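You operate a simulated robot arm through the tools that you are given. There is no shell and no other tool. Be economical: measure what you need, move in short steps, check, and stop when the job is done.

Carry out the task below with a simulated robot arm. There is one attempt and no reset: what you move stays moved.

JOB
Wipe both marks off the cold hob, with the small support lifted off.
Fine: lay the support on the counter by the hob; use the green cloth and put it back; fit the support again; the gas stays off, the hob cold.

The check looks at the end state, three seconds after you hand in, the way a careful person would. Anything else that was tipped, shoved, dropped, spilled or broken makes it a failure. Flat cloth is picked up by pressing the open fingertips on it (5 to 10 N) and closing them slowly along it; thin cloth reads only 2 to 8 mm in the jaws.

ROBOT AND FRAMES
A 7-joint arm with a two-finger parallel gripper, fixed in place. Base frame: the origin is at the foot of the arm, x ahead of it, y to its left, z up. Readings come in mm, degrees, newtons and seconds.
With the tool pointing down near the work surface it reaches from about 480 to 920 mm from the base axis. Its first joint turns from -115.0 to 115.0 degrees. Payload 3.91 kg.
The tool frame sits at the grasp point between the pads (the TCP): z along the fingers, y along the line on which they close. The tips reach 30 mm beyond it. Largest opening 110 mm; finger width 20, thickness 10; the body of the gripper, 48 by 112 mm, starts 55 mm behind the TCP.
Orientation is told as [roll, pitch, yaw] about the base's x, y, z axes, in that order, counted from this pose: with the fingers straight down and closing along the base's y, the tool's x points along the base's -x, its y along +y and its z along -z.

CONTROLS
- The arm moves only by the tool send_rows. Its argument "targets" is a list of rows, each a list of 7 numbers: the finger opening in mm, from 0 to 110, then the shift along the base's x, y, z in mm, then the turn, a rotation vector about the base's x, y, z in degrees. In form: [[gripper, x, y, z, rx, ry, rz], ...]. A call has 1 to 20 rows; each row is the pose to reach, as a shift and turn from the pose commanded when the call began. Rows are played at 5 a second. More than 50 mm and 8.6 degrees between two rows, or a gripper value outside its range, and nothing of the call is played. A pose out of reach is approached as far as the arm can. The call stops where the force on the tool passes 40 N (or 10 N more than at its start, if that is more) or the arm is blocked; 0.2 s more then pass. The fingers move at their own pace (about 153 mm/s each) and stop on an object; they squeeze with about 40 N. The grip force told is the motor's: it shows also when the fingers shut on nothing. Time passes only in rows, and 0.2 s behind the last, so rows that repeat a pose let the fingers close. It gives the time, the measured TCP pose, the force on the tool (base axes), the opening and the grip force at its end, in the units of the frame above (readings bear some noise), and new pictures: "pictures" is both (left out), scene, wrist or none.
- Cameras (640 x 400 px; columns grow to the right, rows downward): "scene" is fixed at [50.5, 498.3, 1439.2]; the picture's right is [-0.32, -0.95, 0.00], its down [-0.48, 0.16, -0.86] and it looks along [0.82, -0.28, -0.51] (base axes); focal length 358 px, centre (320, 200). "wrist" rides on the gripper at [72, 17, -103] in the tool frame; the picture's right is [-0.23, 0.97, 0.00], its down [-0.76, -0.18, -0.62] and it looks along [-0.61, -0.14, 0.78] (tool axes); focal length 222 px, centre (320, 200). There is no depth. A picture from a camera that has moved, and an enlarged one, comes with that camera's place and axes in the base frame and with its lens.
- lift_body(by): slides the trunk up (or, below 0, down) by that many mm; the arm rides with it, the base frame stays. It gives what a move gives, with no picture.
- enlarge(camera, box): a new picture of the part [left, top, right, bottom] of that camera's present view, enlarged. The clock stands still meanwhile.
- close_job(): hands the job in; it is judged then, once.

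Go step by step. Nothing tells you positions but the pictures and the camera data: compare them with the known pose of the tool, close in by small moves and look again before you grip or let go. The budget is 120 turns and 170 pictures, counting those below and the enlarged ones. Unless the task says otherwise, let go and move clear before handing in, and close with one line.

The tools are called after ">>>" as a command line: name --pt "numbers of a row" for each row, then --argument value for the rest, lists and objects as JSON in quotes. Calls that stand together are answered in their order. send_rows: Moves the arm, as the interface text tells. Its arguments: {"type":"object","properties":{"targets":{"type":"array","items":{"type":"array","items":{"type":"number"}}},"pictures":{"type":"string","enum":["both","scene","wrist","none"]}},"required":["targets"]} The other tools are called the same way: lift_body (by) slides the trunk up or down; enlarge (camera, box) takes an enlarged picture of a part of a camera's view; close_job () hands the job in.

At the start:

```text
t: 0.0
eef_pos: [552.8, -59.8, 1170.2]
tool_rot: [0.0, 0.0, 0.0]
ft_force: [0.2, 0.2, -0.2]
grip_width: 110.1
finger_force: 0.1
trunk travel left (down, up): [-725.0, 265.0]
```

scene: 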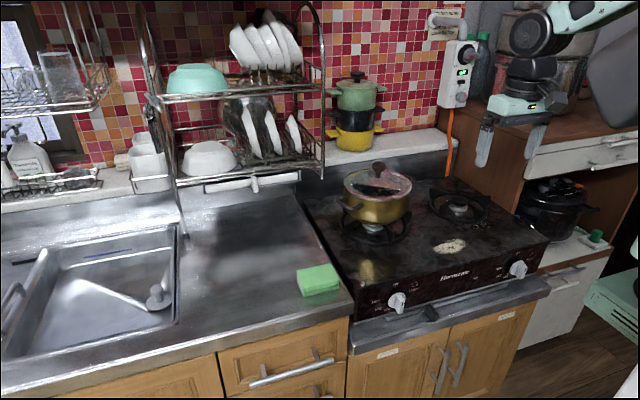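
wrist: 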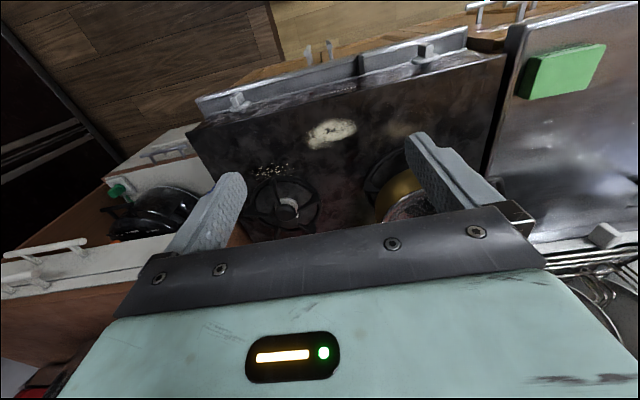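

I see a gas hob with a pot on the left burner, a bare right burner with a small support, a pale mark in front and a dark mark near the right burner, and a green cloth on the counter to the left. I'll enlarge for detail first.

>>> enlarge --camera "scene" --box '[380, 160, 560, 280]'

>>> enlarge --camera "scene" --box '[280, 180, 460, 320]'

>>> enlarge --camera "wrist" --box '[180, 40, 480, 240]'

```text
3.33 times, centred on (470, 220) of scene
camera zoom: at [50.5, 498.3, 1439.2], right [-0.32, -0.95, 0.0], down [-0.48, 0.16, -0.86], along [0.82, -0.28, -0.51], focal length 1195 px, centre (-180, 133)
```

zoom: 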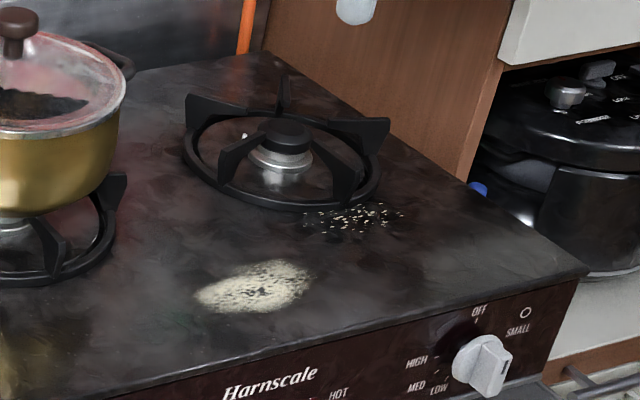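

```text
2.86 times, centred on (370, 250) of scene
camera zoom: at [50.5, 498.3, 1439.2], right [-0.32, -0.95, 0.0], down [-0.48, 0.16, -0.86], along [0.82, -0.28, -0.51], focal length 1024 px, centre (177, 57)
```

zoom: 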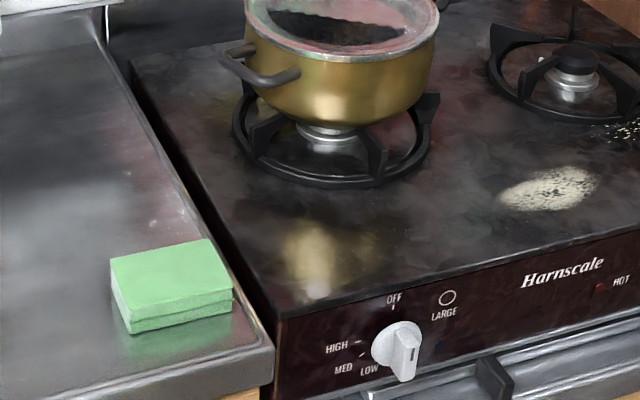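

```text
2.00 times, centred on (330, 140) of wrist
camera zoom: at [478.1, -41.9, 1274.8], right [0.23, 0.97, 0.0], down [0.76, -0.18, 0.62], along [0.61, -0.14, -0.78], focal length 444 px, centre (300, 320)
```

zoom: 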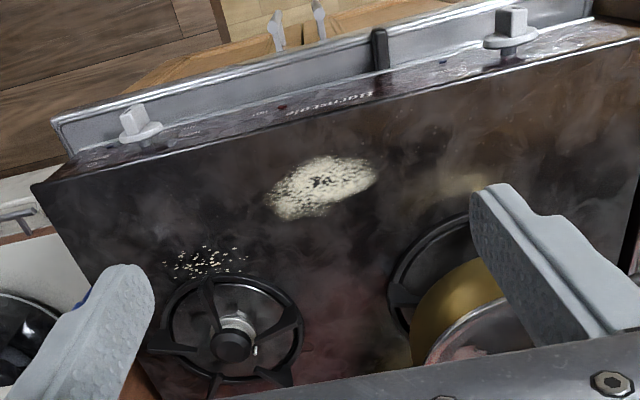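

The marks are at about (641,-57) and (694,-195), with the hob top near z≈869. The bare support is at about (766,-180) and the cloth at about (610,311). I'm moving the wrist camera closer to the support.

>>> send_rows --pt "110 17 -28 -33 0 0 0" --pt "110 34 -56 -66 0 0 0" --pt "110 50 -83 -100 0 0 0" --pt "110 50 -83 -100 0 0 0" --pictures "wrist"

>>> enlarge --camera "wrist" --box '[200, 100, 440, 250]'

```text
t: 1.0
eef_pos: [604.7, -141.2, 1068.9]
tool_rot: [0.0, 0.0, 0.1]
ft_force: [0.1, -0.4, -0.7]
grip_width: 110.1
finger_force: 0.0
trunk travel left (down, up): [-725.0, 265.0]
camera wrist: at [530.5, -124.1, 1173.0], right [0.23, 0.97, 0.0], down [0.76, -0.18, 0.62], along [0.61, -0.14, -0.78], focal length 222 px, centre (320, 200)
```

wrist: 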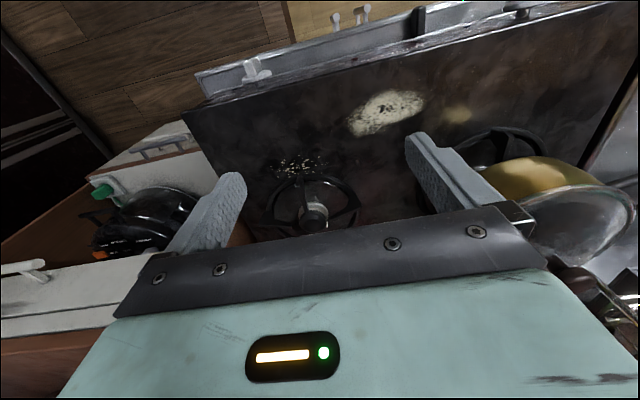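

```text
2.67 times, centred on (320, 175) of wrist
camera zoom: at [530.5, -124.1, 1173.0], right [0.23, 0.97, 0.0], down [0.76, -0.18, 0.62], along [0.61, -0.14, -0.78], focal length 592 px, centre (320, 267)
```

zoom: 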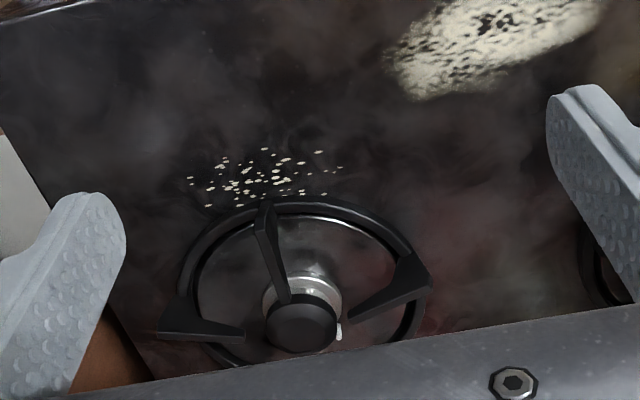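

>>> enlarge --camera "scene" --box '[424, 175, 504, 225]'

>>> enlarge --camera "wrist" --box '[250, 150, 378, 230]'

```text
8.00 times, centred on (464, 200) of scene
camera zoom: at [50.5, 498.3, 1439.2], right [-0.32, -0.95, 0.0], down [-0.48, 0.16, -0.86], along [0.82, -0.28, -0.51], focal length 2868 px, centre (-832, 200)
```

zoom: 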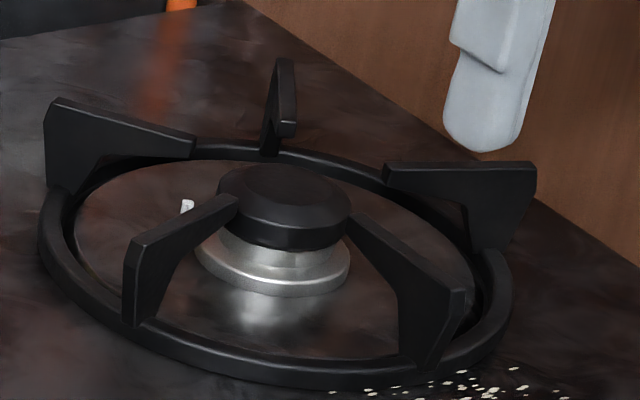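

```text
5.00 times, centred on (314, 190) of wrist
camera zoom: at [530.5, -124.1, 1173.0], right [0.23, 0.97, 0.0], down [0.76, -0.18, 0.62], along [0.61, -0.14, -0.78], focal length 1111 px, centre (350, 250)
```

zoom: 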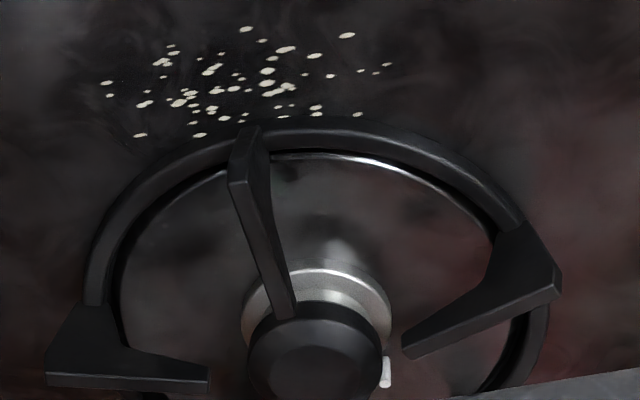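

The support has five prongs. Its front prong runs along x from about (705,-197) to (755,-195) with its top at z≈908, and the ring centre is near (782,-190). I'm going above that front prong with the fingers partly open.

>>> send_rows --pt "60 40 -16 -10 0 0 1" --pt "60 80 -32 -30 0 0 3" --pt "60 115 -46 -50 0 0 5" --pt "60 129 -53 -100 0 0 5" --pt "60 129 -53 -120 0 0 5" --pt "60 129 -53 -120 0 0 5" --pictures "both"

>>> enlarge --camera "scene" --box '[408, 140, 520, 210]'

>>> enlarge --camera "wrist" --box '[240, 100, 400, 200]'

```text
refused: row 4 steps farther than a row can; nothing moved
```

```text
5.71 times, centred on (464, 175) of scene
camera zoom: at [50.5, 498.3, 1439.2], right [-0.32, -0.95, 0.0], down [-0.48, 0.16, -0.86], along [0.82, -0.28, -0.51], focal length 2048 px, centre (-503, 343)
```

zoom: 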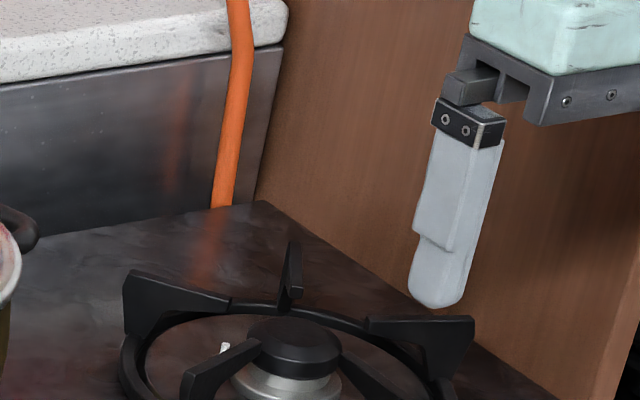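

```text
4.00 times, centred on (320, 150) of wrist
camera zoom: at [530.5, -124.1, 1173.0], right [0.23, 0.97, 0.0], down [0.76, -0.18, 0.62], along [0.61, -0.14, -0.78], focal length 888 px, centre (320, 400)
```

zoom: 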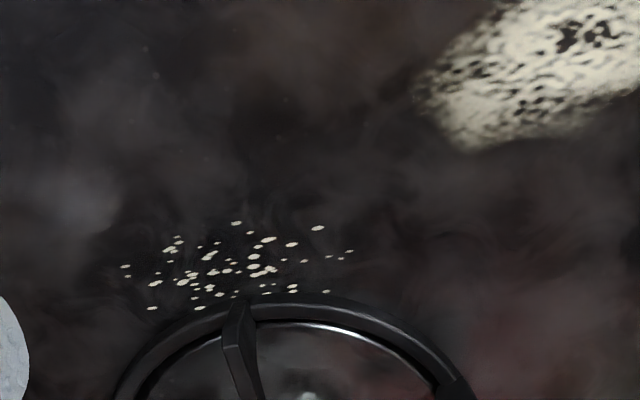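

One step was too long and nothing moved, so I'm splitting it.

>>> send_rows --pt "60 40 -16 -10 0 0 1" --pt "60 80 -32 -30 0 0 3" --pt "60 115 -46 -50 0 0 5" --pt "60 129 -53 -85 0 0 5" --pt "60 129 -53 -115 0 0 5" --pt "60 129 -53 -115 0 0 5" --pictures "both"

>>> enlarge --camera "scene" --box '[408, 150, 520, 220]'

>>> enlarge --camera "wrist" --box '[220, 80, 420, 205]'

```text
t: 2.4
eef_pos: [730.6, -197.0, 957.3]
tool_rot: [0.0, 0.0, 5.0]
ft_force: [-0.3, 0.5, -0.3]
grip_width: 60.1
finger_force: 0.0
trunk travel left (down, up): [-725.0, 265.0]
camera wrist: at [655.8, -185.2, 1061.0], right [0.14, 0.99, 0.0], down [0.77, -0.11, 0.62], along [0.62, -0.09, -0.78], focal length 222 px, centre (320, 200)
```

scene: 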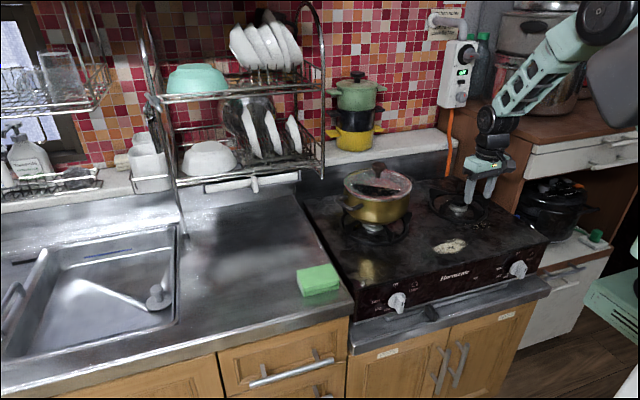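
wrist: 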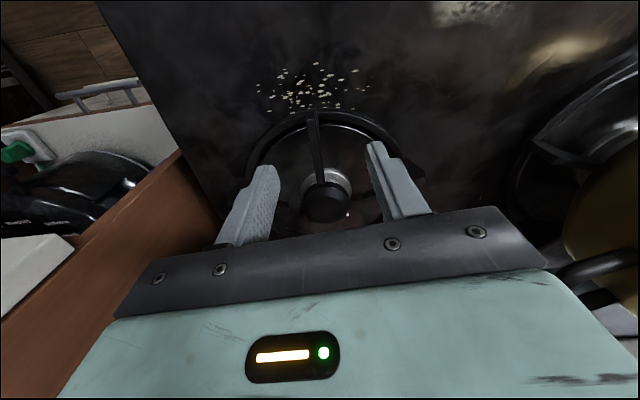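

```text
5.71 times, centred on (464, 185) of scene
camera zoom: at [50.5, 498.3, 1439.2], right [-0.32, -0.95, 0.0], down [-0.48, 0.16, -0.86], along [0.82, -0.28, -0.51], focal length 2048 px, centre (-503, 286)
```

zoom: 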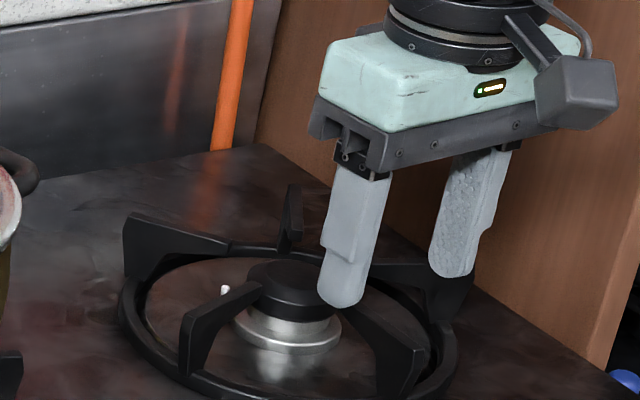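

```text
3.20 times, centred on (320, 142) of wrist
camera zoom: at [655.8, -185.2, 1061.0], right [0.14, 0.99, 0.0], down [0.77, -0.11, 0.62], along [0.62, -0.09, -0.78], focal length 711 px, centre (320, 384)
```

zoom: 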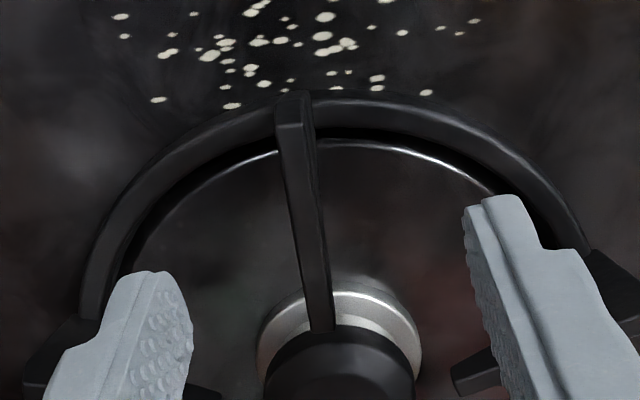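

The prong lies straight along x at y≈-198, with the cap centre at about (776,-197). I'm straightening the yaw, going down over the prong and closing.

>>> send_rows --pt "60 3 -2.5 0 0 0 -5" --pt "50 3 -2.5 -20 0 0 -5" --pt "50 3 -2.5 -35 0 0 -5" --pt "50 3 -2.5 -46 0 0 -5" --pt "50 3 -2.5 -46 0 0 -5" --pictures "wrist"

>>> enlarge --camera "scene" --box '[408, 150, 520, 220]'

```text
t: 3.6
eef_pos: [733.4, -198.4, 910.4]
tool_rot: [0.0, 0.0, 0.1]
ft_force: [0.1, -0.3, 0.1]
grip_width: 50.1
finger_force: 0.0
trunk travel left (down, up): [-725.0, 265.0]
camera wrist: at [659.5, -180.8, 1014.4], right [0.23, 0.97, 0.0], down [0.76, -0.18, 0.62], along [0.61, -0.14, -0.78], focal length 222 px, centre (320, 200)
```

wrist: 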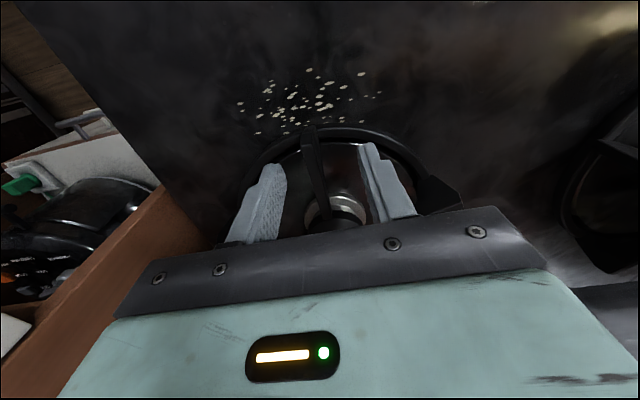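

```text
5.71 times, centred on (464, 185) of scene
camera zoom: at [50.5, 498.3, 1439.2], right [-0.32, -0.95, 0.0], down [-0.48, 0.16, -0.86], along [0.82, -0.28, -0.51], focal length 2048 px, centre (-503, 286)
```

zoom: 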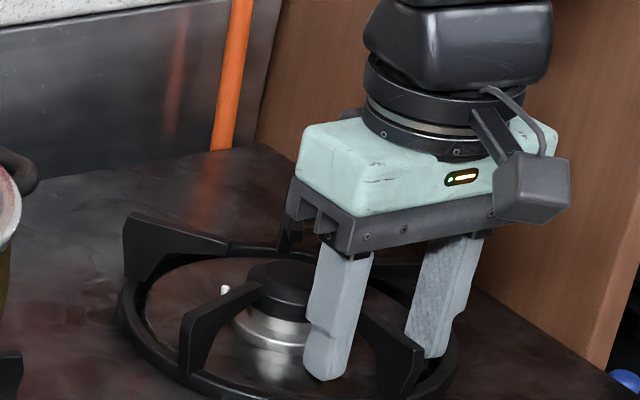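

The fingers straddle the prong with the tips at z≈880. I'm closing gently and then lifting 4 mm as a trial.

>>> send_rows --pt "30 0 0 0 0 0 0" --pt "18 0 0 0 0 0 0" --pt "12 0 0 0 0 0 0" --pt "8 0 0 0 0 0 0" --pt "0 0 0 0 0 0 0" --pt "0 0 0 0 0 0 0" --pt "0 0 0 0 0 0 0" --pictures "wrist"

>>> enlarge --camera "scene" --box '[408, 150, 520, 220]'

```text
t: 5.2
eef_pos: [732.8, -200.1, 911.3]
tool_rot: [0.1, -0.1, -0.1]
ft_force: [0.6, -12.2, 0.4]
grip_width: 6.5
finger_force: 39.9
trunk travel left (down, up): [-725.0, 265.0]
camera wrist: at [659.5, -182.2, 1014.5], right [0.23, 0.97, 0.0], down [0.76, -0.18, 0.62], along [0.61, -0.14, -0.78], focal length 222 px, centre (320, 200)
```

wrist: 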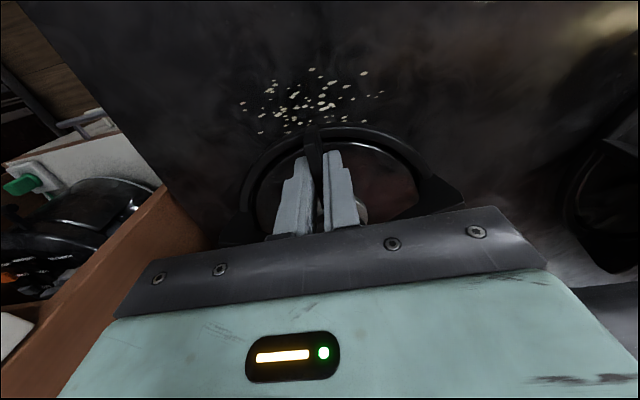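

```text
5.71 times, centred on (464, 185) of scene
camera zoom: at [50.5, 498.3, 1439.2], right [-0.32, -0.95, 0.0], down [-0.48, 0.16, -0.86], along [0.82, -0.28, -0.51], focal length 2048 px, centre (-503, 286)
```

zoom: 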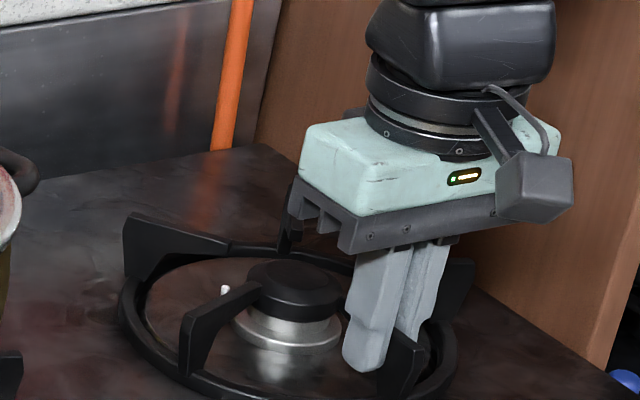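

The grip is firm at 6.5 mm, with a small sideways load because the prong sits at y≈-200. I'm relieving that and lifting slowly.

>>> send_rows --pt "0 0 -1.8 0 0 0 0" --pt "0 0 -1.8 0 0 0 0" --pt "0 0 -1.8 3 0 0 0" --pt "0 0 -1.8 6 0 0 0" --pt "0 0 -1.8 10 0 0 0" --pt "0 0 -1.8 10 0 0 0" --pictures "none"

>>> enlarge --camera "scene" --box '[408, 150, 520, 220]'

```text
t: 6.6
eef_pos: [733.7, -199.9, 919.2]
tool_rot: [0.0, -0.1, 0.0]
ft_force: [0.2, 0.1, -3.1]
grip_width: 6.3
finger_force: 40.3
trunk travel left (down, up): [-725.0, 265.0]
```

```text
5.71 times, centred on (464, 185) of scene
camera zoom: at [50.5, 498.3, 1439.2], right [-0.32, -0.95, 0.0], down [-0.48, 0.16, -0.86], along [0.82, -0.28, -0.51], focal length 2048 px, centre (-503, 286)
```

zoom: 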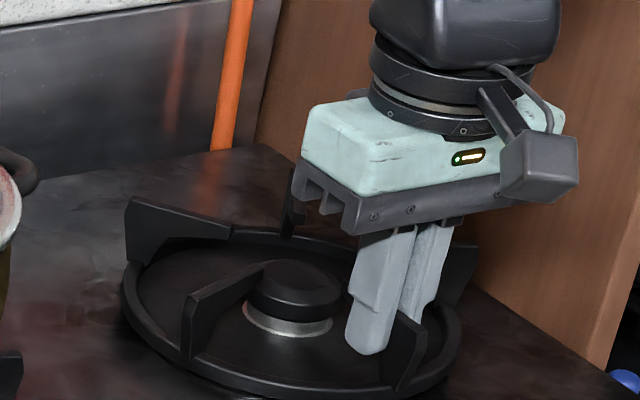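

The support has come off level, with about 3 N of weight on the tool. I'm raising it well above the pot and carrying it over the counter to the left.

>>> send_rows --pt "0 0 0 20 0 0 0" --pt "0 0 0 50 0 0 0" --pt "0 0 0 85 0 0 0" --pt "0 0 0 120 0 0 0" --pt "0 0 0 155 0 0 0" --pt "0 -5 20 185 0 0 0" --pt "0 -10 50 205 0 0 0" --pt "0 -15 95 210 0 0 0" --pt "0 -20 140 210 0 0 0" --pt "0 -25 185 210 0 0 0" --pt "0 -30 230 210 0 0 0" --pt "0 -35 275 210 0 0 0" --pt "0 -40 320 210 0 0 0" --pt "0 -40 365 210 0 0 0" --pt "0 -40 410 210 0 0 0" --pt "0 -40 455 210 0 0 0" --pt "0 -40 500 210 0 0 0" --pt "0 -40 545 210 0 0 0" --pt "0 -40 580 210 0 0 0" --pt "0 -40 600 210 0 0 0" --pictures "both"

```text
t: 10.8
eef_pos: [692.3, 395.8, 1127.6]
tool_rot: [-0.1, 0.1, 0.0]
ft_force: [0.0, -0.9, -1.6]
grip_width: 6.4
finger_force: 40.0
out of reach, approached as far as the arm can: row 20
trunk travel left (down, up): [-725.0, 265.0]
camera wrist: at [618.3, 414.1, 1232.0], right [0.23, 0.97, 0.0], down [0.76, -0.18, 0.62], along [0.61, -0.14, -0.78], focal length 222 px, centre (320, 200)
```

scene: 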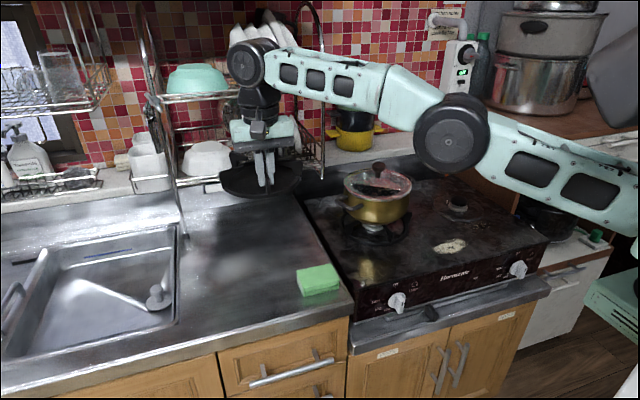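
wrist: 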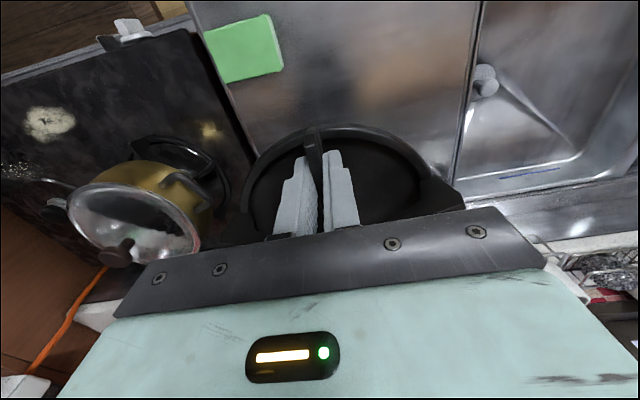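

I'm lowering first for reach, then shifting a bit farther left so it clears the cloth.

>>> send_rows --pt "0 0 0 -40 0 0 0" --pt "0 0 0 -80 0 0 0" --pt "0 0 10 -110 0 0 0" --pt "0 0 22 -135 0 0 0" --pt "0 0 22 -160 0 0 0" --pt "0 0 22 -180 0 0 0" --pt "0 0 22 -190 0 0 0" --pt "0 0 22 -190 0 0 0" --pictures "both"

>>> enlarge --camera "scene" --box '[190, 130, 350, 300]'

```text
t: 12.6
eef_pos: [691.4, 418.1, 936.5]
tool_rot: [-0.1, 0.0, -0.1]
ft_force: [-0.3, -0.2, -2.9]
grip_width: 6.5
finger_force: 40.1
trunk travel left (down, up): [-725.0, 265.0]
camera wrist: at [617.5, 437.2, 1040.8], right [0.23, 0.97, 0.0], down [0.76, -0.18, 0.62], along [0.61, -0.14, -0.78], focal length 222 px, centre (320, 200)
```

scene: 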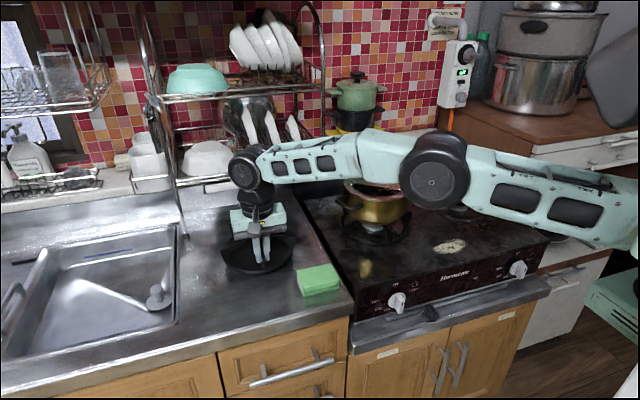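
wrist: 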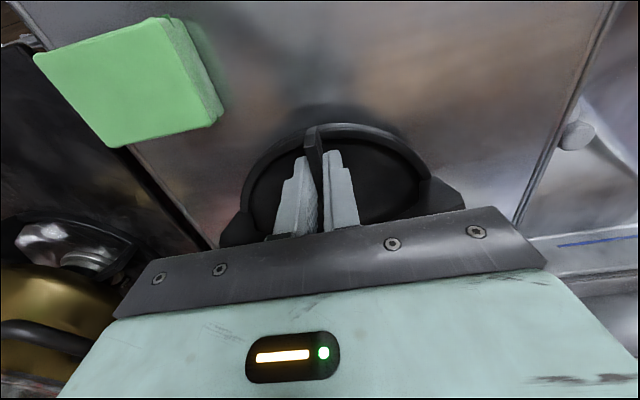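

```text
2.35 times, centred on (270, 215) of scene
camera zoom: at [50.5, 498.3, 1439.2], right [-0.32, -0.95, 0.0], down [-0.48, 0.16, -0.86], along [0.82, -0.28, -0.51], focal length 843 px, centre (438, 165)
```

zoom: 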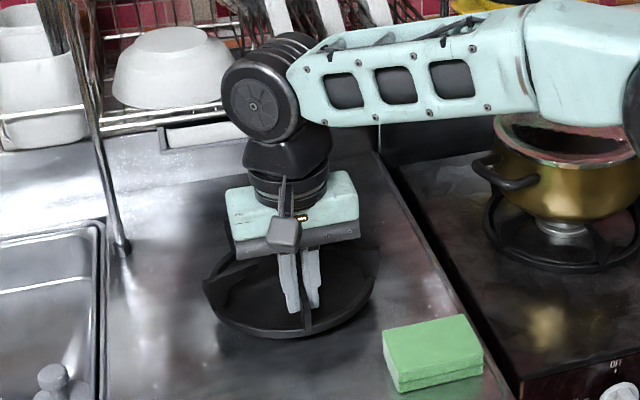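

It's clear of the cloth. I'm lowering slowly to touch.

>>> send_rows --pt "0 0 0 -10 0 0 0" --pt "0 0 0 -18 0 0 0" --pt "0 0 0 -24 0 0 0" --pt "0 0 0 -28 0 0 0" --pt "0 0 0 -28 0 0 0" --pictures "none"

>>> enlarge --camera "scene" --box '[210, 200, 330, 300]'

```text
t: 13.8
eef_pos: [690.4, 419.6, 911.4]
tool_rot: [-0.1, 0.0, 0.0]
ft_force: [-0.5, 0.3, -2.4]
grip_width: 6.7
finger_force: 40.3
trunk travel left (down, up): [-725.0, 265.0]
```

```text
4.00 times, centred on (270, 250) of scene
camera zoom: at [50.5, 498.3, 1439.2], right [-0.32, -0.95, 0.0], down [-0.48, 0.16, -0.86], along [0.82, -0.28, -0.51], focal length 1434 px, centre (520, 0)
```

zoom: 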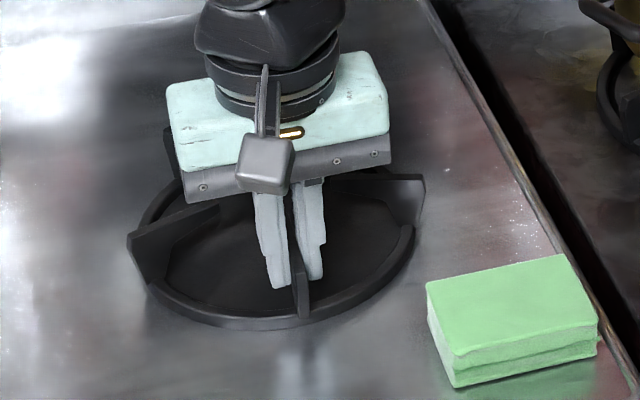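

>>> send_rows --pt "0 0 0 -3 0 0 0" --pt "0 0 0 -6 0 0 0" --pt "0 0 0 -9 0 0 0" --pt "0 0 0 -9 0 0 0" --pictures "none"

```text
t: 14.7
eef_pos: [692.6, 420.2, 908.9]
tool_rot: [0.4, -0.4, 0.0]
ft_force: [0.0, 0.1, 12.0]
grip_width: 6.4
finger_force: 40.0
trunk travel left (down, up): [-725.0, 265.0]
stopped in row 4: the force on the tool passed its limit (the readings are from after the stop); the commanded pose is now the measured one
```

It's seated on the counter at TCP z≈909. I'm opening the fingers slightly and moving up.

>>> send_rows --pt "0 0 0 1 0 0 0" --pt "0 0 0 1 0 0 0" --pt "16 0 0 1 0 0 0" --pt "30 0 0 1 0 0 0" --pt "40 0 0 10 0 0 0" --pt "40 0 0 40 0 0 0" --pt "40 0 0 80 0 0 0" --pt "40 0 0 120 0 0 0" --pt "40 0 0 120 0 0 0" --pictures "scene"

>>> enlarge --camera "scene" --box '[210, 200, 370, 300]'

>>> enlarge --camera "scene" --box '[408, 150, 568, 250]'

```text
t: 16.7
eef_pos: [691.7, 421.5, 1025.1]
tool_rot: [0.1, -0.3, 0.0]
ft_force: [0.3, -0.7, 0.1]
grip_width: 40.0
finger_force: 0.0
trunk travel left (down, up): [-725.0, 265.0]
```

scene: 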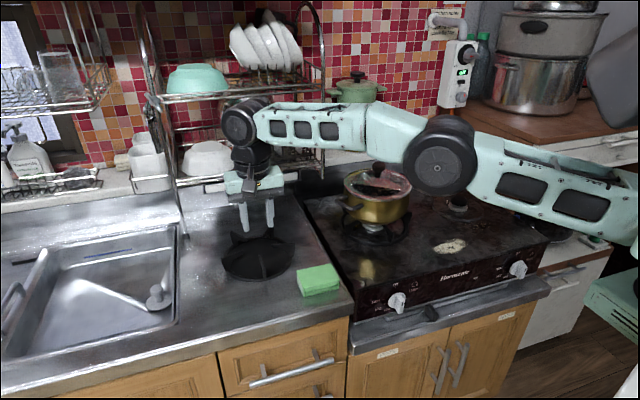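

```text
4.00 times, centred on (290, 250) of scene
camera zoom: at [50.5, 498.3, 1439.2], right [-0.32, -0.95, 0.0], down [-0.48, 0.16, -0.86], along [0.82, -0.28, -0.51], focal length 1434 px, centre (440, 0)
```

zoom: 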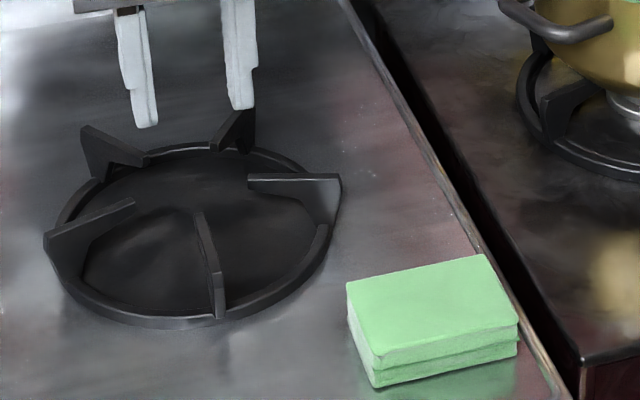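

```text
4.00 times, centred on (488, 200) of scene
camera zoom: at [50.5, 498.3, 1439.2], right [-0.32, -0.95, 0.0], down [-0.48, 0.16, -0.86], along [0.82, -0.28, -0.51], focal length 1434 px, centre (-352, 200)
```

zoom: 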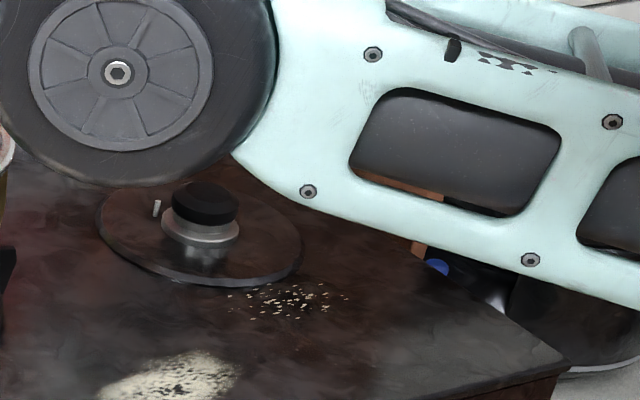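

The support rests flat on the counter and the burner is bare. The cloth is a folded block at x 594–655, y 265–348 and about 21 mm thick. I'll turn the gripper by -90° to take it across its short side.

>>> send_rows --pt "60 0 -5 20 0 0 -8" --pt "80 0 -20 20 0 0 -16" --pt "100 -5 -35 20 0 0 -24" --pt "110 -10 -50 20 0 0 -32" --pt "110 -20 -65 20 0 0 -40" --pt "110 -30 -80 20 0 0 -48" --pt "110 -40 -95 20 0 0 -56" --pt "110 -50 -105 20 0 0 -64" --pt "110 -60 -112 10 0 0 -72" --pt "110 -67 -115 0 0 0 -80" --pt "110 -67 -115 -20 0 0 -85" --pt "110 -67 -115 -40 0 0 -90" --pt "110 -67 -115 -40 0 0 -90" --pictures "both"

>>> enlarge --camera "scene" --box '[250, 200, 410, 300]'

```text
t: 19.5
eef_pos: [625.1, 305.8, 989.1]
tool_rot: [0.3, -0.4, -90.1]
ft_force: [0.1, -1.1, 0.4]
grip_width: 109.9
finger_force: 0.0
trunk travel left (down, up): [-725.0, 265.0]
camera wrist: at [640.1, 379.1, 1092.1], right [0.97, -0.23, 0.01], down [-0.18, -0.76, 0.63], along [-0.14, -0.61, -0.78], focal length 222 px, centre (320, 200)
```

scene: 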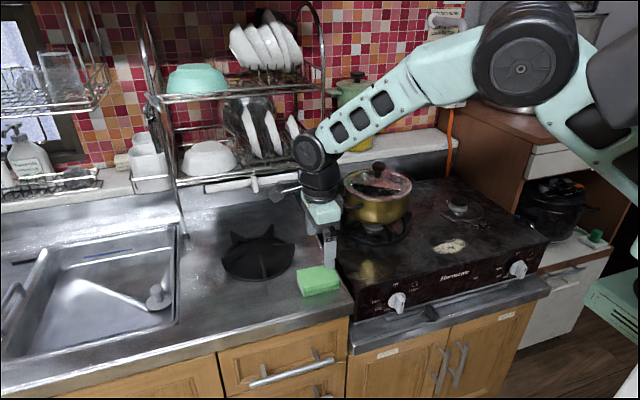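
wrist: 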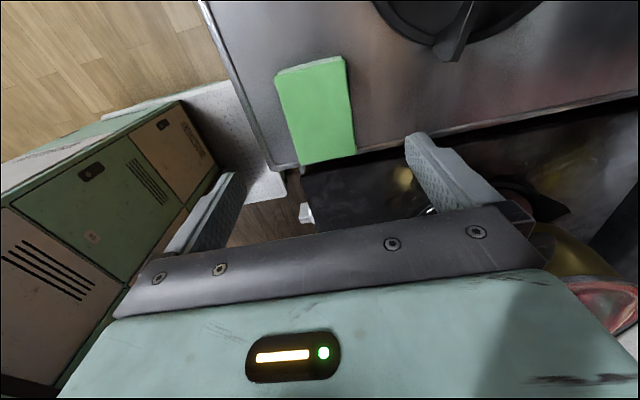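

```text
4.00 times, centred on (330, 250) of scene
camera zoom: at [50.5, 498.3, 1439.2], right [-0.32, -0.95, 0.0], down [-0.48, 0.16, -0.86], along [0.82, -0.28, -0.51], focal length 1434 px, centre (280, 0)
```

zoom: 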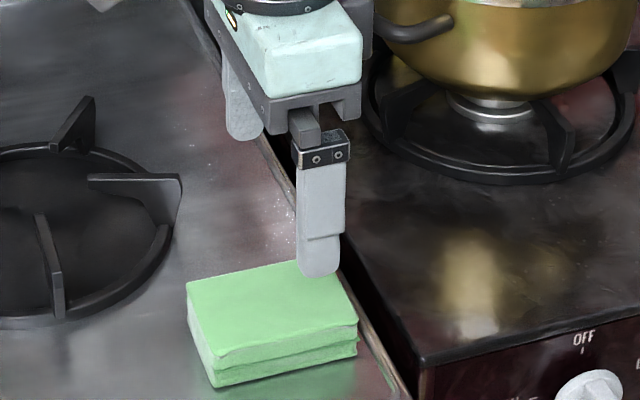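

The two views agree that the cloth centre is at about (625,311) with its top near z 888. I'm going down around it with the tips ending about 5 mm above the counter, then closing slowly.

>>> send_rows --pt "95 0 4 -30 0 0 0" --pt "90 0 4 -60 0 0 0" --pt "90 0 4 -75 0 0 0" --pt "90 0 4 -83 0 0 0" --pt "90 0 4 -83 0 0 0" --pictures "wrist"

>>> enlarge --camera "scene" --box '[250, 200, 410, 300]'

```text
t: 20.7
eef_pos: [627.1, 309.8, 904.8]
tool_rot: [0.2, -0.3, -90.0]
ft_force: [-0.5, 0.5, 0.1]
grip_width: 90.0
finger_force: 0.0
trunk travel left (down, up): [-725.0, 265.0]
camera wrist: at [641.2, 382.5, 1008.2], right [0.97, -0.23, 0.0], down [-0.18, -0.76, 0.63], along [-0.14, -0.61, -0.78], focal length 222 px, centre (320, 200)
```

wrist: 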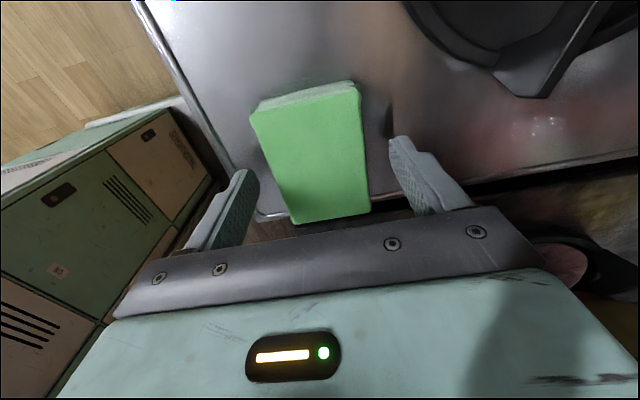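

```text
4.00 times, centred on (330, 250) of scene
camera zoom: at [50.5, 498.3, 1439.2], right [-0.32, -0.95, 0.0], down [-0.48, 0.16, -0.86], along [0.82, -0.28, -0.51], focal length 1434 px, centre (280, 0)
```

zoom: 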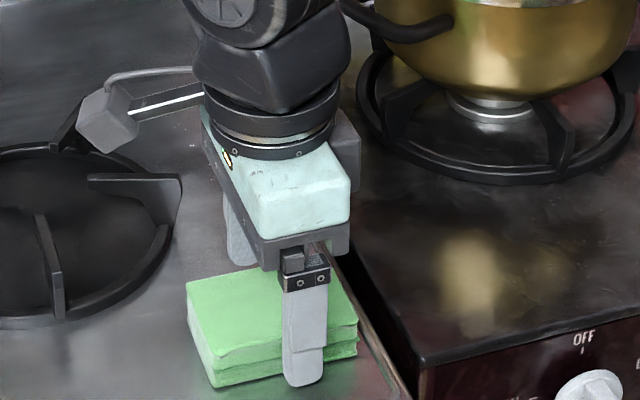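

The fingers sit slightly toward -y of the cloth's middle, so I'm shifting +7 mm in y and closing slowly.

>>> send_rows --pt "90 0 7 0 0 0 0" --pt "80 0 7 0 0 0 0" --pt "70 0 7 0 0 0 0" --pt "62 0 7 0 0 0 0" --pt "57 0 7 0 0 0 0" --pt "52 0 7 0 0 0 0" --pt "47 0 7 0 0 0 0" --pt "47 0 7 0 0 0 0" --pictures "wrist"

>>> enlarge --camera "scene" --box '[250, 200, 410, 300]'

```text
t: 22.5
eef_pos: [625.4, 316.2, 904.5]
tool_rot: [0.3, -0.3, -90.0]
ft_force: [-0.8, -0.3, -0.4]
grip_width: 60.8
finger_force: 39.5
trunk travel left (down, up): [-725.0, 265.0]
camera wrist: at [640.8, 389.7, 1007.7], right [0.97, -0.23, 0.0], down [-0.18, -0.76, 0.63], along [-0.14, -0.61, -0.78], focal length 222 px, centre (320, 200)
```

wrist: 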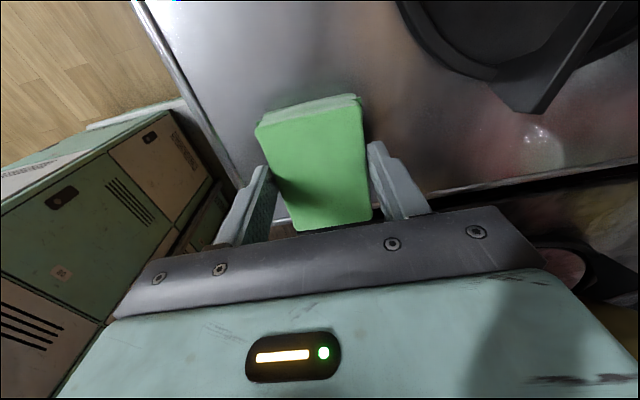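

```text
4.00 times, centred on (330, 250) of scene
camera zoom: at [50.5, 498.3, 1439.2], right [-0.32, -0.95, 0.0], down [-0.48, 0.16, -0.86], along [0.82, -0.28, -0.51], focal length 1434 px, centre (280, 0)
```

zoom: 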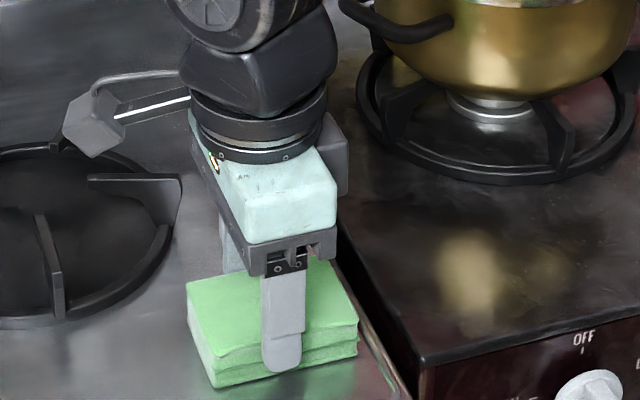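

The block is gripped at 60.8 mm. I'm lifting it and carrying it along the front to above the pale mark.

>>> send_rows --pt "47 0 0 10 0 0 0" --pt "47 0 0 40 0 0 0" --pt "47 0 0 80 0 0 0" --pt "47 0 0 120 0 0 0" --pt "47 0 -40 140 0 0 0" --pt "47 0 -85 140 0 0 0" --pt "47 0 -130 140 0 0 0" --pt "47 0 -175 140 0 0 0" --pt "47 0 -220 140 0 0 0" --pt "47 5 -265 140 0 0 0" --pt "47 10 -310 130 0 0 0" --pt "47 16 -350 100 0 0 0" --pt "47 16 -376 60 0 0 0" --pt "47 16 -376 60 0 0 0" --pictures "both"

>>> enlarge --camera "scene" --box '[390, 170, 550, 270]'

```text
refused: row 12 steps farther than a row can; nothing moved
```

```text
4.00 times, centred on (470, 220) of scene
camera zoom: at [50.5, 498.3, 1439.2], right [-0.32, -0.95, 0.0], down [-0.48, 0.16, -0.86], along [0.82, -0.28, -0.51], focal length 1434 px, centre (-280, 120)
```

zoom: 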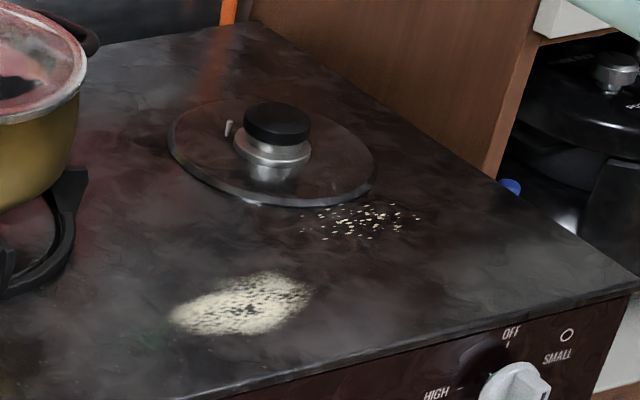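

I'm splitting the oversized step.

>>> send_rows --pt "47 0 0 10 0 0 0" --pt "47 0 0 40 0 0 0" --pt "47 0 0 80 0 0 0" --pt "47 0 0 120 0 0 0" --pt "47 0 -40 140 0 0 0" --pt "47 0 -85 140 0 0 0" --pt "47 0 -130 140 0 0 0" --pt "47 0 -175 140 0 0 0" --pt "47 0 -220 140 0 0 0" --pt "47 5 -260 135 0 0 0" --pt "47 10 -300 125 0 0 0" --pt "47 15 -335 100 0 0 0" --pt "47 16 -360 65 0 0 0" --pt "47 16 -376 30 0 0 0" --pt "47 16 -376 15 0 0 0" --pt "47 16 -376 15 0 0 0" --pictures "both"

>>> enlarge --camera "scene" --box '[390, 170, 550, 270]'

```text
t: 25.9
eef_pos: [641.2, -58.8, 919.3]
tool_rot: [0.2, -0.3, -90.0]
ft_force: [-0.3, -0.8, -0.5]
grip_width: 60.8
finger_force: 39.7
trunk travel left (down, up): [-725.0, 265.0]
camera wrist: at [656.5, 15.4, 1022.1], right [0.97, -0.23, 0.01], down [-0.18, -0.76, 0.63], along [-0.14, -0.61, -0.78], focal length 222 px, centre (320, 200)
```

scene: 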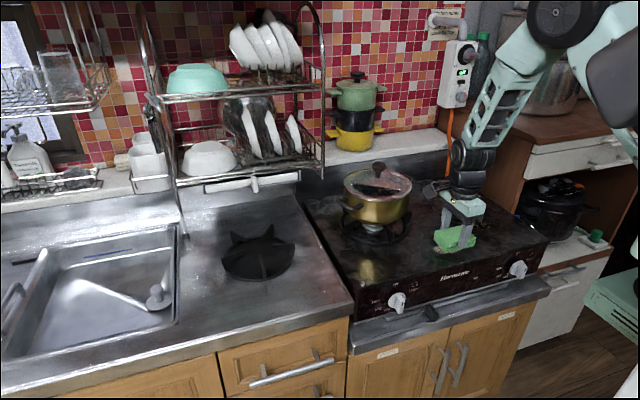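
wrist: 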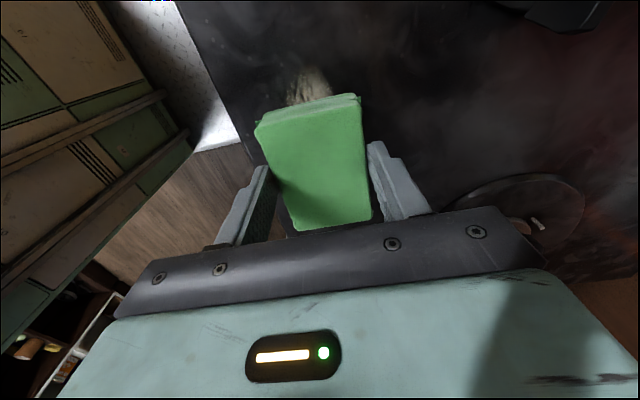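

```text
4.00 times, centred on (470, 220) of scene
camera zoom: at [50.5, 498.3, 1439.2], right [-0.32, -0.95, 0.0], down [-0.48, 0.16, -0.86], along [0.82, -0.28, -0.51], focal length 1434 px, centre (-280, 120)
```

zoom: 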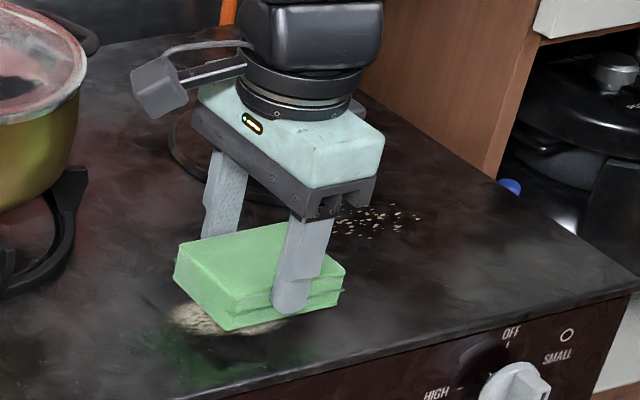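

The cloth is about 15 mm above the pale mark. I'm lowering to light contact.

>>> send_rows --pt "47 0 0 -8 0 0 0" --pt "47 0 0 -12 0 0 0" --pt "47 0 0 -14 0 0 0" --pt "47 0 0 -14 0 0 0" --pictures "none"

```text
t: 26.9
eef_pos: [641.5, -58.5, 905.7]
tool_rot: [0.1, -0.3, -90.1]
ft_force: [-0.1, 0.2, -0.3]
grip_width: 61.0
finger_force: 39.4
trunk travel left (down, up): [-725.0, 265.0]
```

>>> send_rows --pt "47 0 0 -1.5 0 0 0" --pt "47 0 0 -3 0 0 0" --pt "47 0 0 -3 0 0 0" --pictures "none"

```text
t: 27.7
eef_pos: [641.9, -57.2, 904.2]
tool_rot: [0.3, -0.2, -90.0]
ft_force: [-2.6, 1.3, 21.9]
grip_width: 61.0
finger_force: 40.1
trunk travel left (down, up): [-725.0, 265.0]
```

Contact is firm at about 22 N. I'm easing to about 10 N and wiping back and forth over the pale mark in overlapping strokes.

>>> send_rows --pt "47 0 0 0.8 0 0 0" --pt "47 -5 15 0.8 0 0 0" --pt "47 -8 35 0.8 0 0 0" --pt "47 -8 15 0.8 0 0 0" --pt "47 -8 -10 0.8 0 0 0" --pt "47 -8 -35 0.8 0 0 0" --pt "47 -8 -55 0.8 0 0 0" --pt "47 8 -55 0.8 0 0 0" --pt "47 8 -35 0.8 0 0 0" --pt "47 8 -10 0.8 0 0 0" --pt "47 8 15 0.8 0 0 0" --pt "47 4 35 0.8 0 0 0" --pt "47 0 15 0.8 0 0 0" --pt "47 0 -10 0.8 0 0 0" --pt "47 0 -35 0.8 0 0 0" --pt "47 0 -55 0.8 0 0 0" --pictures "none"

>>> enlarge --camera "scene" --box '[390, 170, 550, 270]'

```text
t: 31.1
eef_pos: [640.2, -112.0, 902.7]
tool_rot: [0.2, -0.4, -90.1]
ft_force: [0.8, 12.4, 30.5]
grip_width: 60.8
finger_force: 40.0
trunk travel left (down, up): [-725.0, 265.0]
```

```text
4.00 times, centred on (470, 220) of scene
camera zoom: at [50.5, 498.3, 1439.2], right [-0.32, -0.95, 0.0], down [-0.48, 0.16, -0.86], along [0.82, -0.28, -0.51], focal length 1434 px, centre (-280, 120)
```

zoom: 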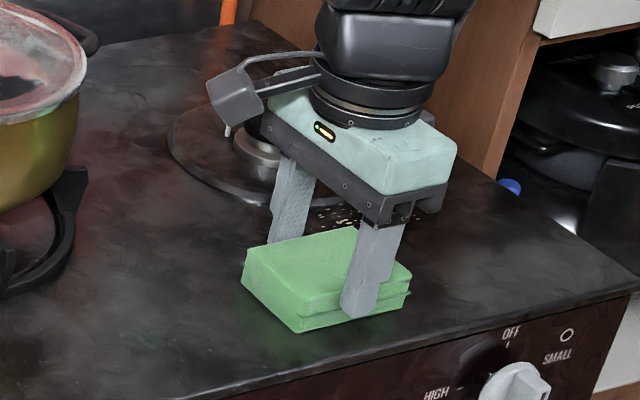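

The pale mark's visible area is clean. I'm lifting and moving to the crumb mark.

>>> send_rows --pt "47 0 0 10 0 0 0" --pt "47 0 0 40 0 0 0" --pt "47 10 -40 45 0 0 0" --pt "47 22 -65 40 0 0 0" --pt "47 32 -83 20 0 0 0" --pt "47 32 -83 12 0 0 0" --pt "47 32 -83 12 0 0 0" --pictures "wrist"

>>> enlarge --camera "scene" --box '[390, 170, 550, 270]'

>>> enlarge --camera "wrist" --box '[240, 40, 560, 240]'

```text
t: 32.7
eef_pos: [672.7, -196.9, 913.2]
tool_rot: [0.1, -0.3, -90.1]
ft_force: [-0.1, -0.6, -1.9]
grip_width: 60.8
finger_force: 40.4
trunk travel left (down, up): [-725.0, 265.0]
camera wrist: at [687.7, -122.9, 1017.2], right [0.97, -0.23, 0.0], down [-0.18, -0.76, 0.63], along [-0.14, -0.61, -0.78], focal length 222 px, centre (320, 200)
```

wrist: 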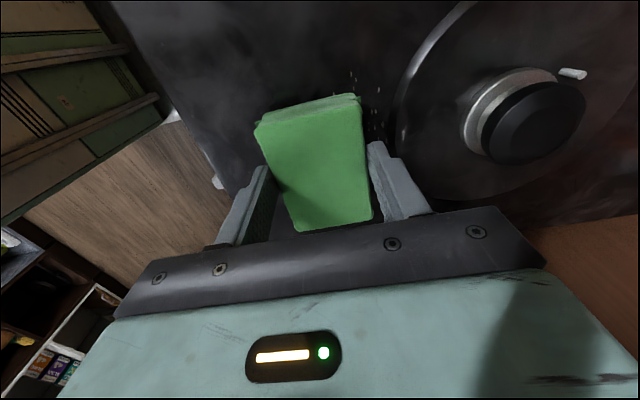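

```text
4.00 times, centred on (470, 220) of scene
camera zoom: at [50.5, 498.3, 1439.2], right [-0.32, -0.95, 0.0], down [-0.48, 0.16, -0.86], along [0.82, -0.28, -0.51], focal length 1434 px, centre (-280, 120)
```

zoom: 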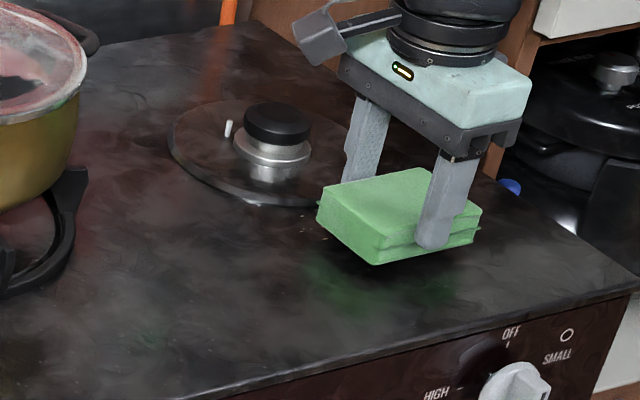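

```text
2.00 times, centred on (400, 140) of wrist
camera zoom: at [687.7, -122.9, 1017.2], right [0.97, -0.23, 0.0], down [-0.18, -0.76, 0.63], along [-0.14, -0.61, -0.78], focal length 444 px, centre (160, 320)
```

zoom: 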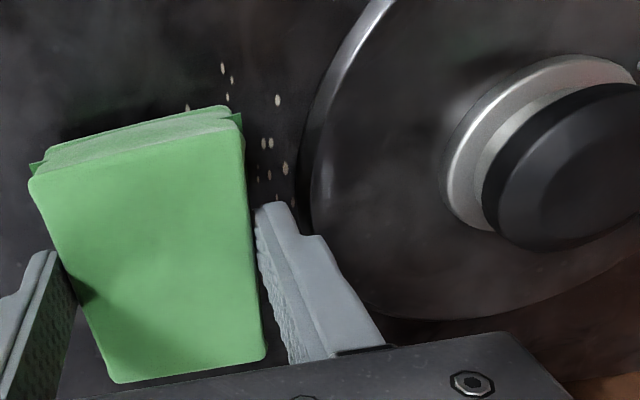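

The pale mark is fully gone. The crumbs reach x≈716, close to the burner tray at about 720. I'm lowering to contact here first.

>>> send_rows --pt "47 -4 0 -6 0 0 0" --pt "47 -4 0 -9 0 0 0" --pt "47 -4 0 -10 0 0 0" --pt "47 -4 0 -10 0 0 0" --pictures "none"

```text
t: 33.7
eef_pos: [668.9, -197.3, 905.1]
tool_rot: [0.2, -0.3, -90.1]
ft_force: [0.6, -0.4, -0.3]
grip_width: 60.7
finger_force: 39.8
trunk travel left (down, up): [-725.0, 265.0]
```

>>> send_rows --pt "47 0 0 -1 0 0 0" --pt "47 0 0 -1.6 0 0 0" --pt "47 0 0 -1.6 0 0 0" --pictures "none"

```text
t: 34.5
eef_pos: [669.0, -197.0, 903.8]
tool_rot: [0.2, -0.4, -90.0]
ft_force: [0.5, -0.5, 0.2]
grip_width: 61.0
finger_force: 39.7
trunk travel left (down, up): [-725.0, 265.0]
```

>>> send_rows --pt "47 0 0 -0.8 0 0 0" --pt "47 0 0 -1.6 0 0 0" --pt "47 0 0 -1.6 0 0 0" --pictures "none"

```text
t: 35.3
eef_pos: [669.6, -198.1, 903.4]
tool_rot: [0.3, -0.3, -90.1]
ft_force: [-1.7, -0.7, 22.2]
grip_width: 60.5
finger_force: 39.9
trunk travel left (down, up): [-725.0, 265.0]
```

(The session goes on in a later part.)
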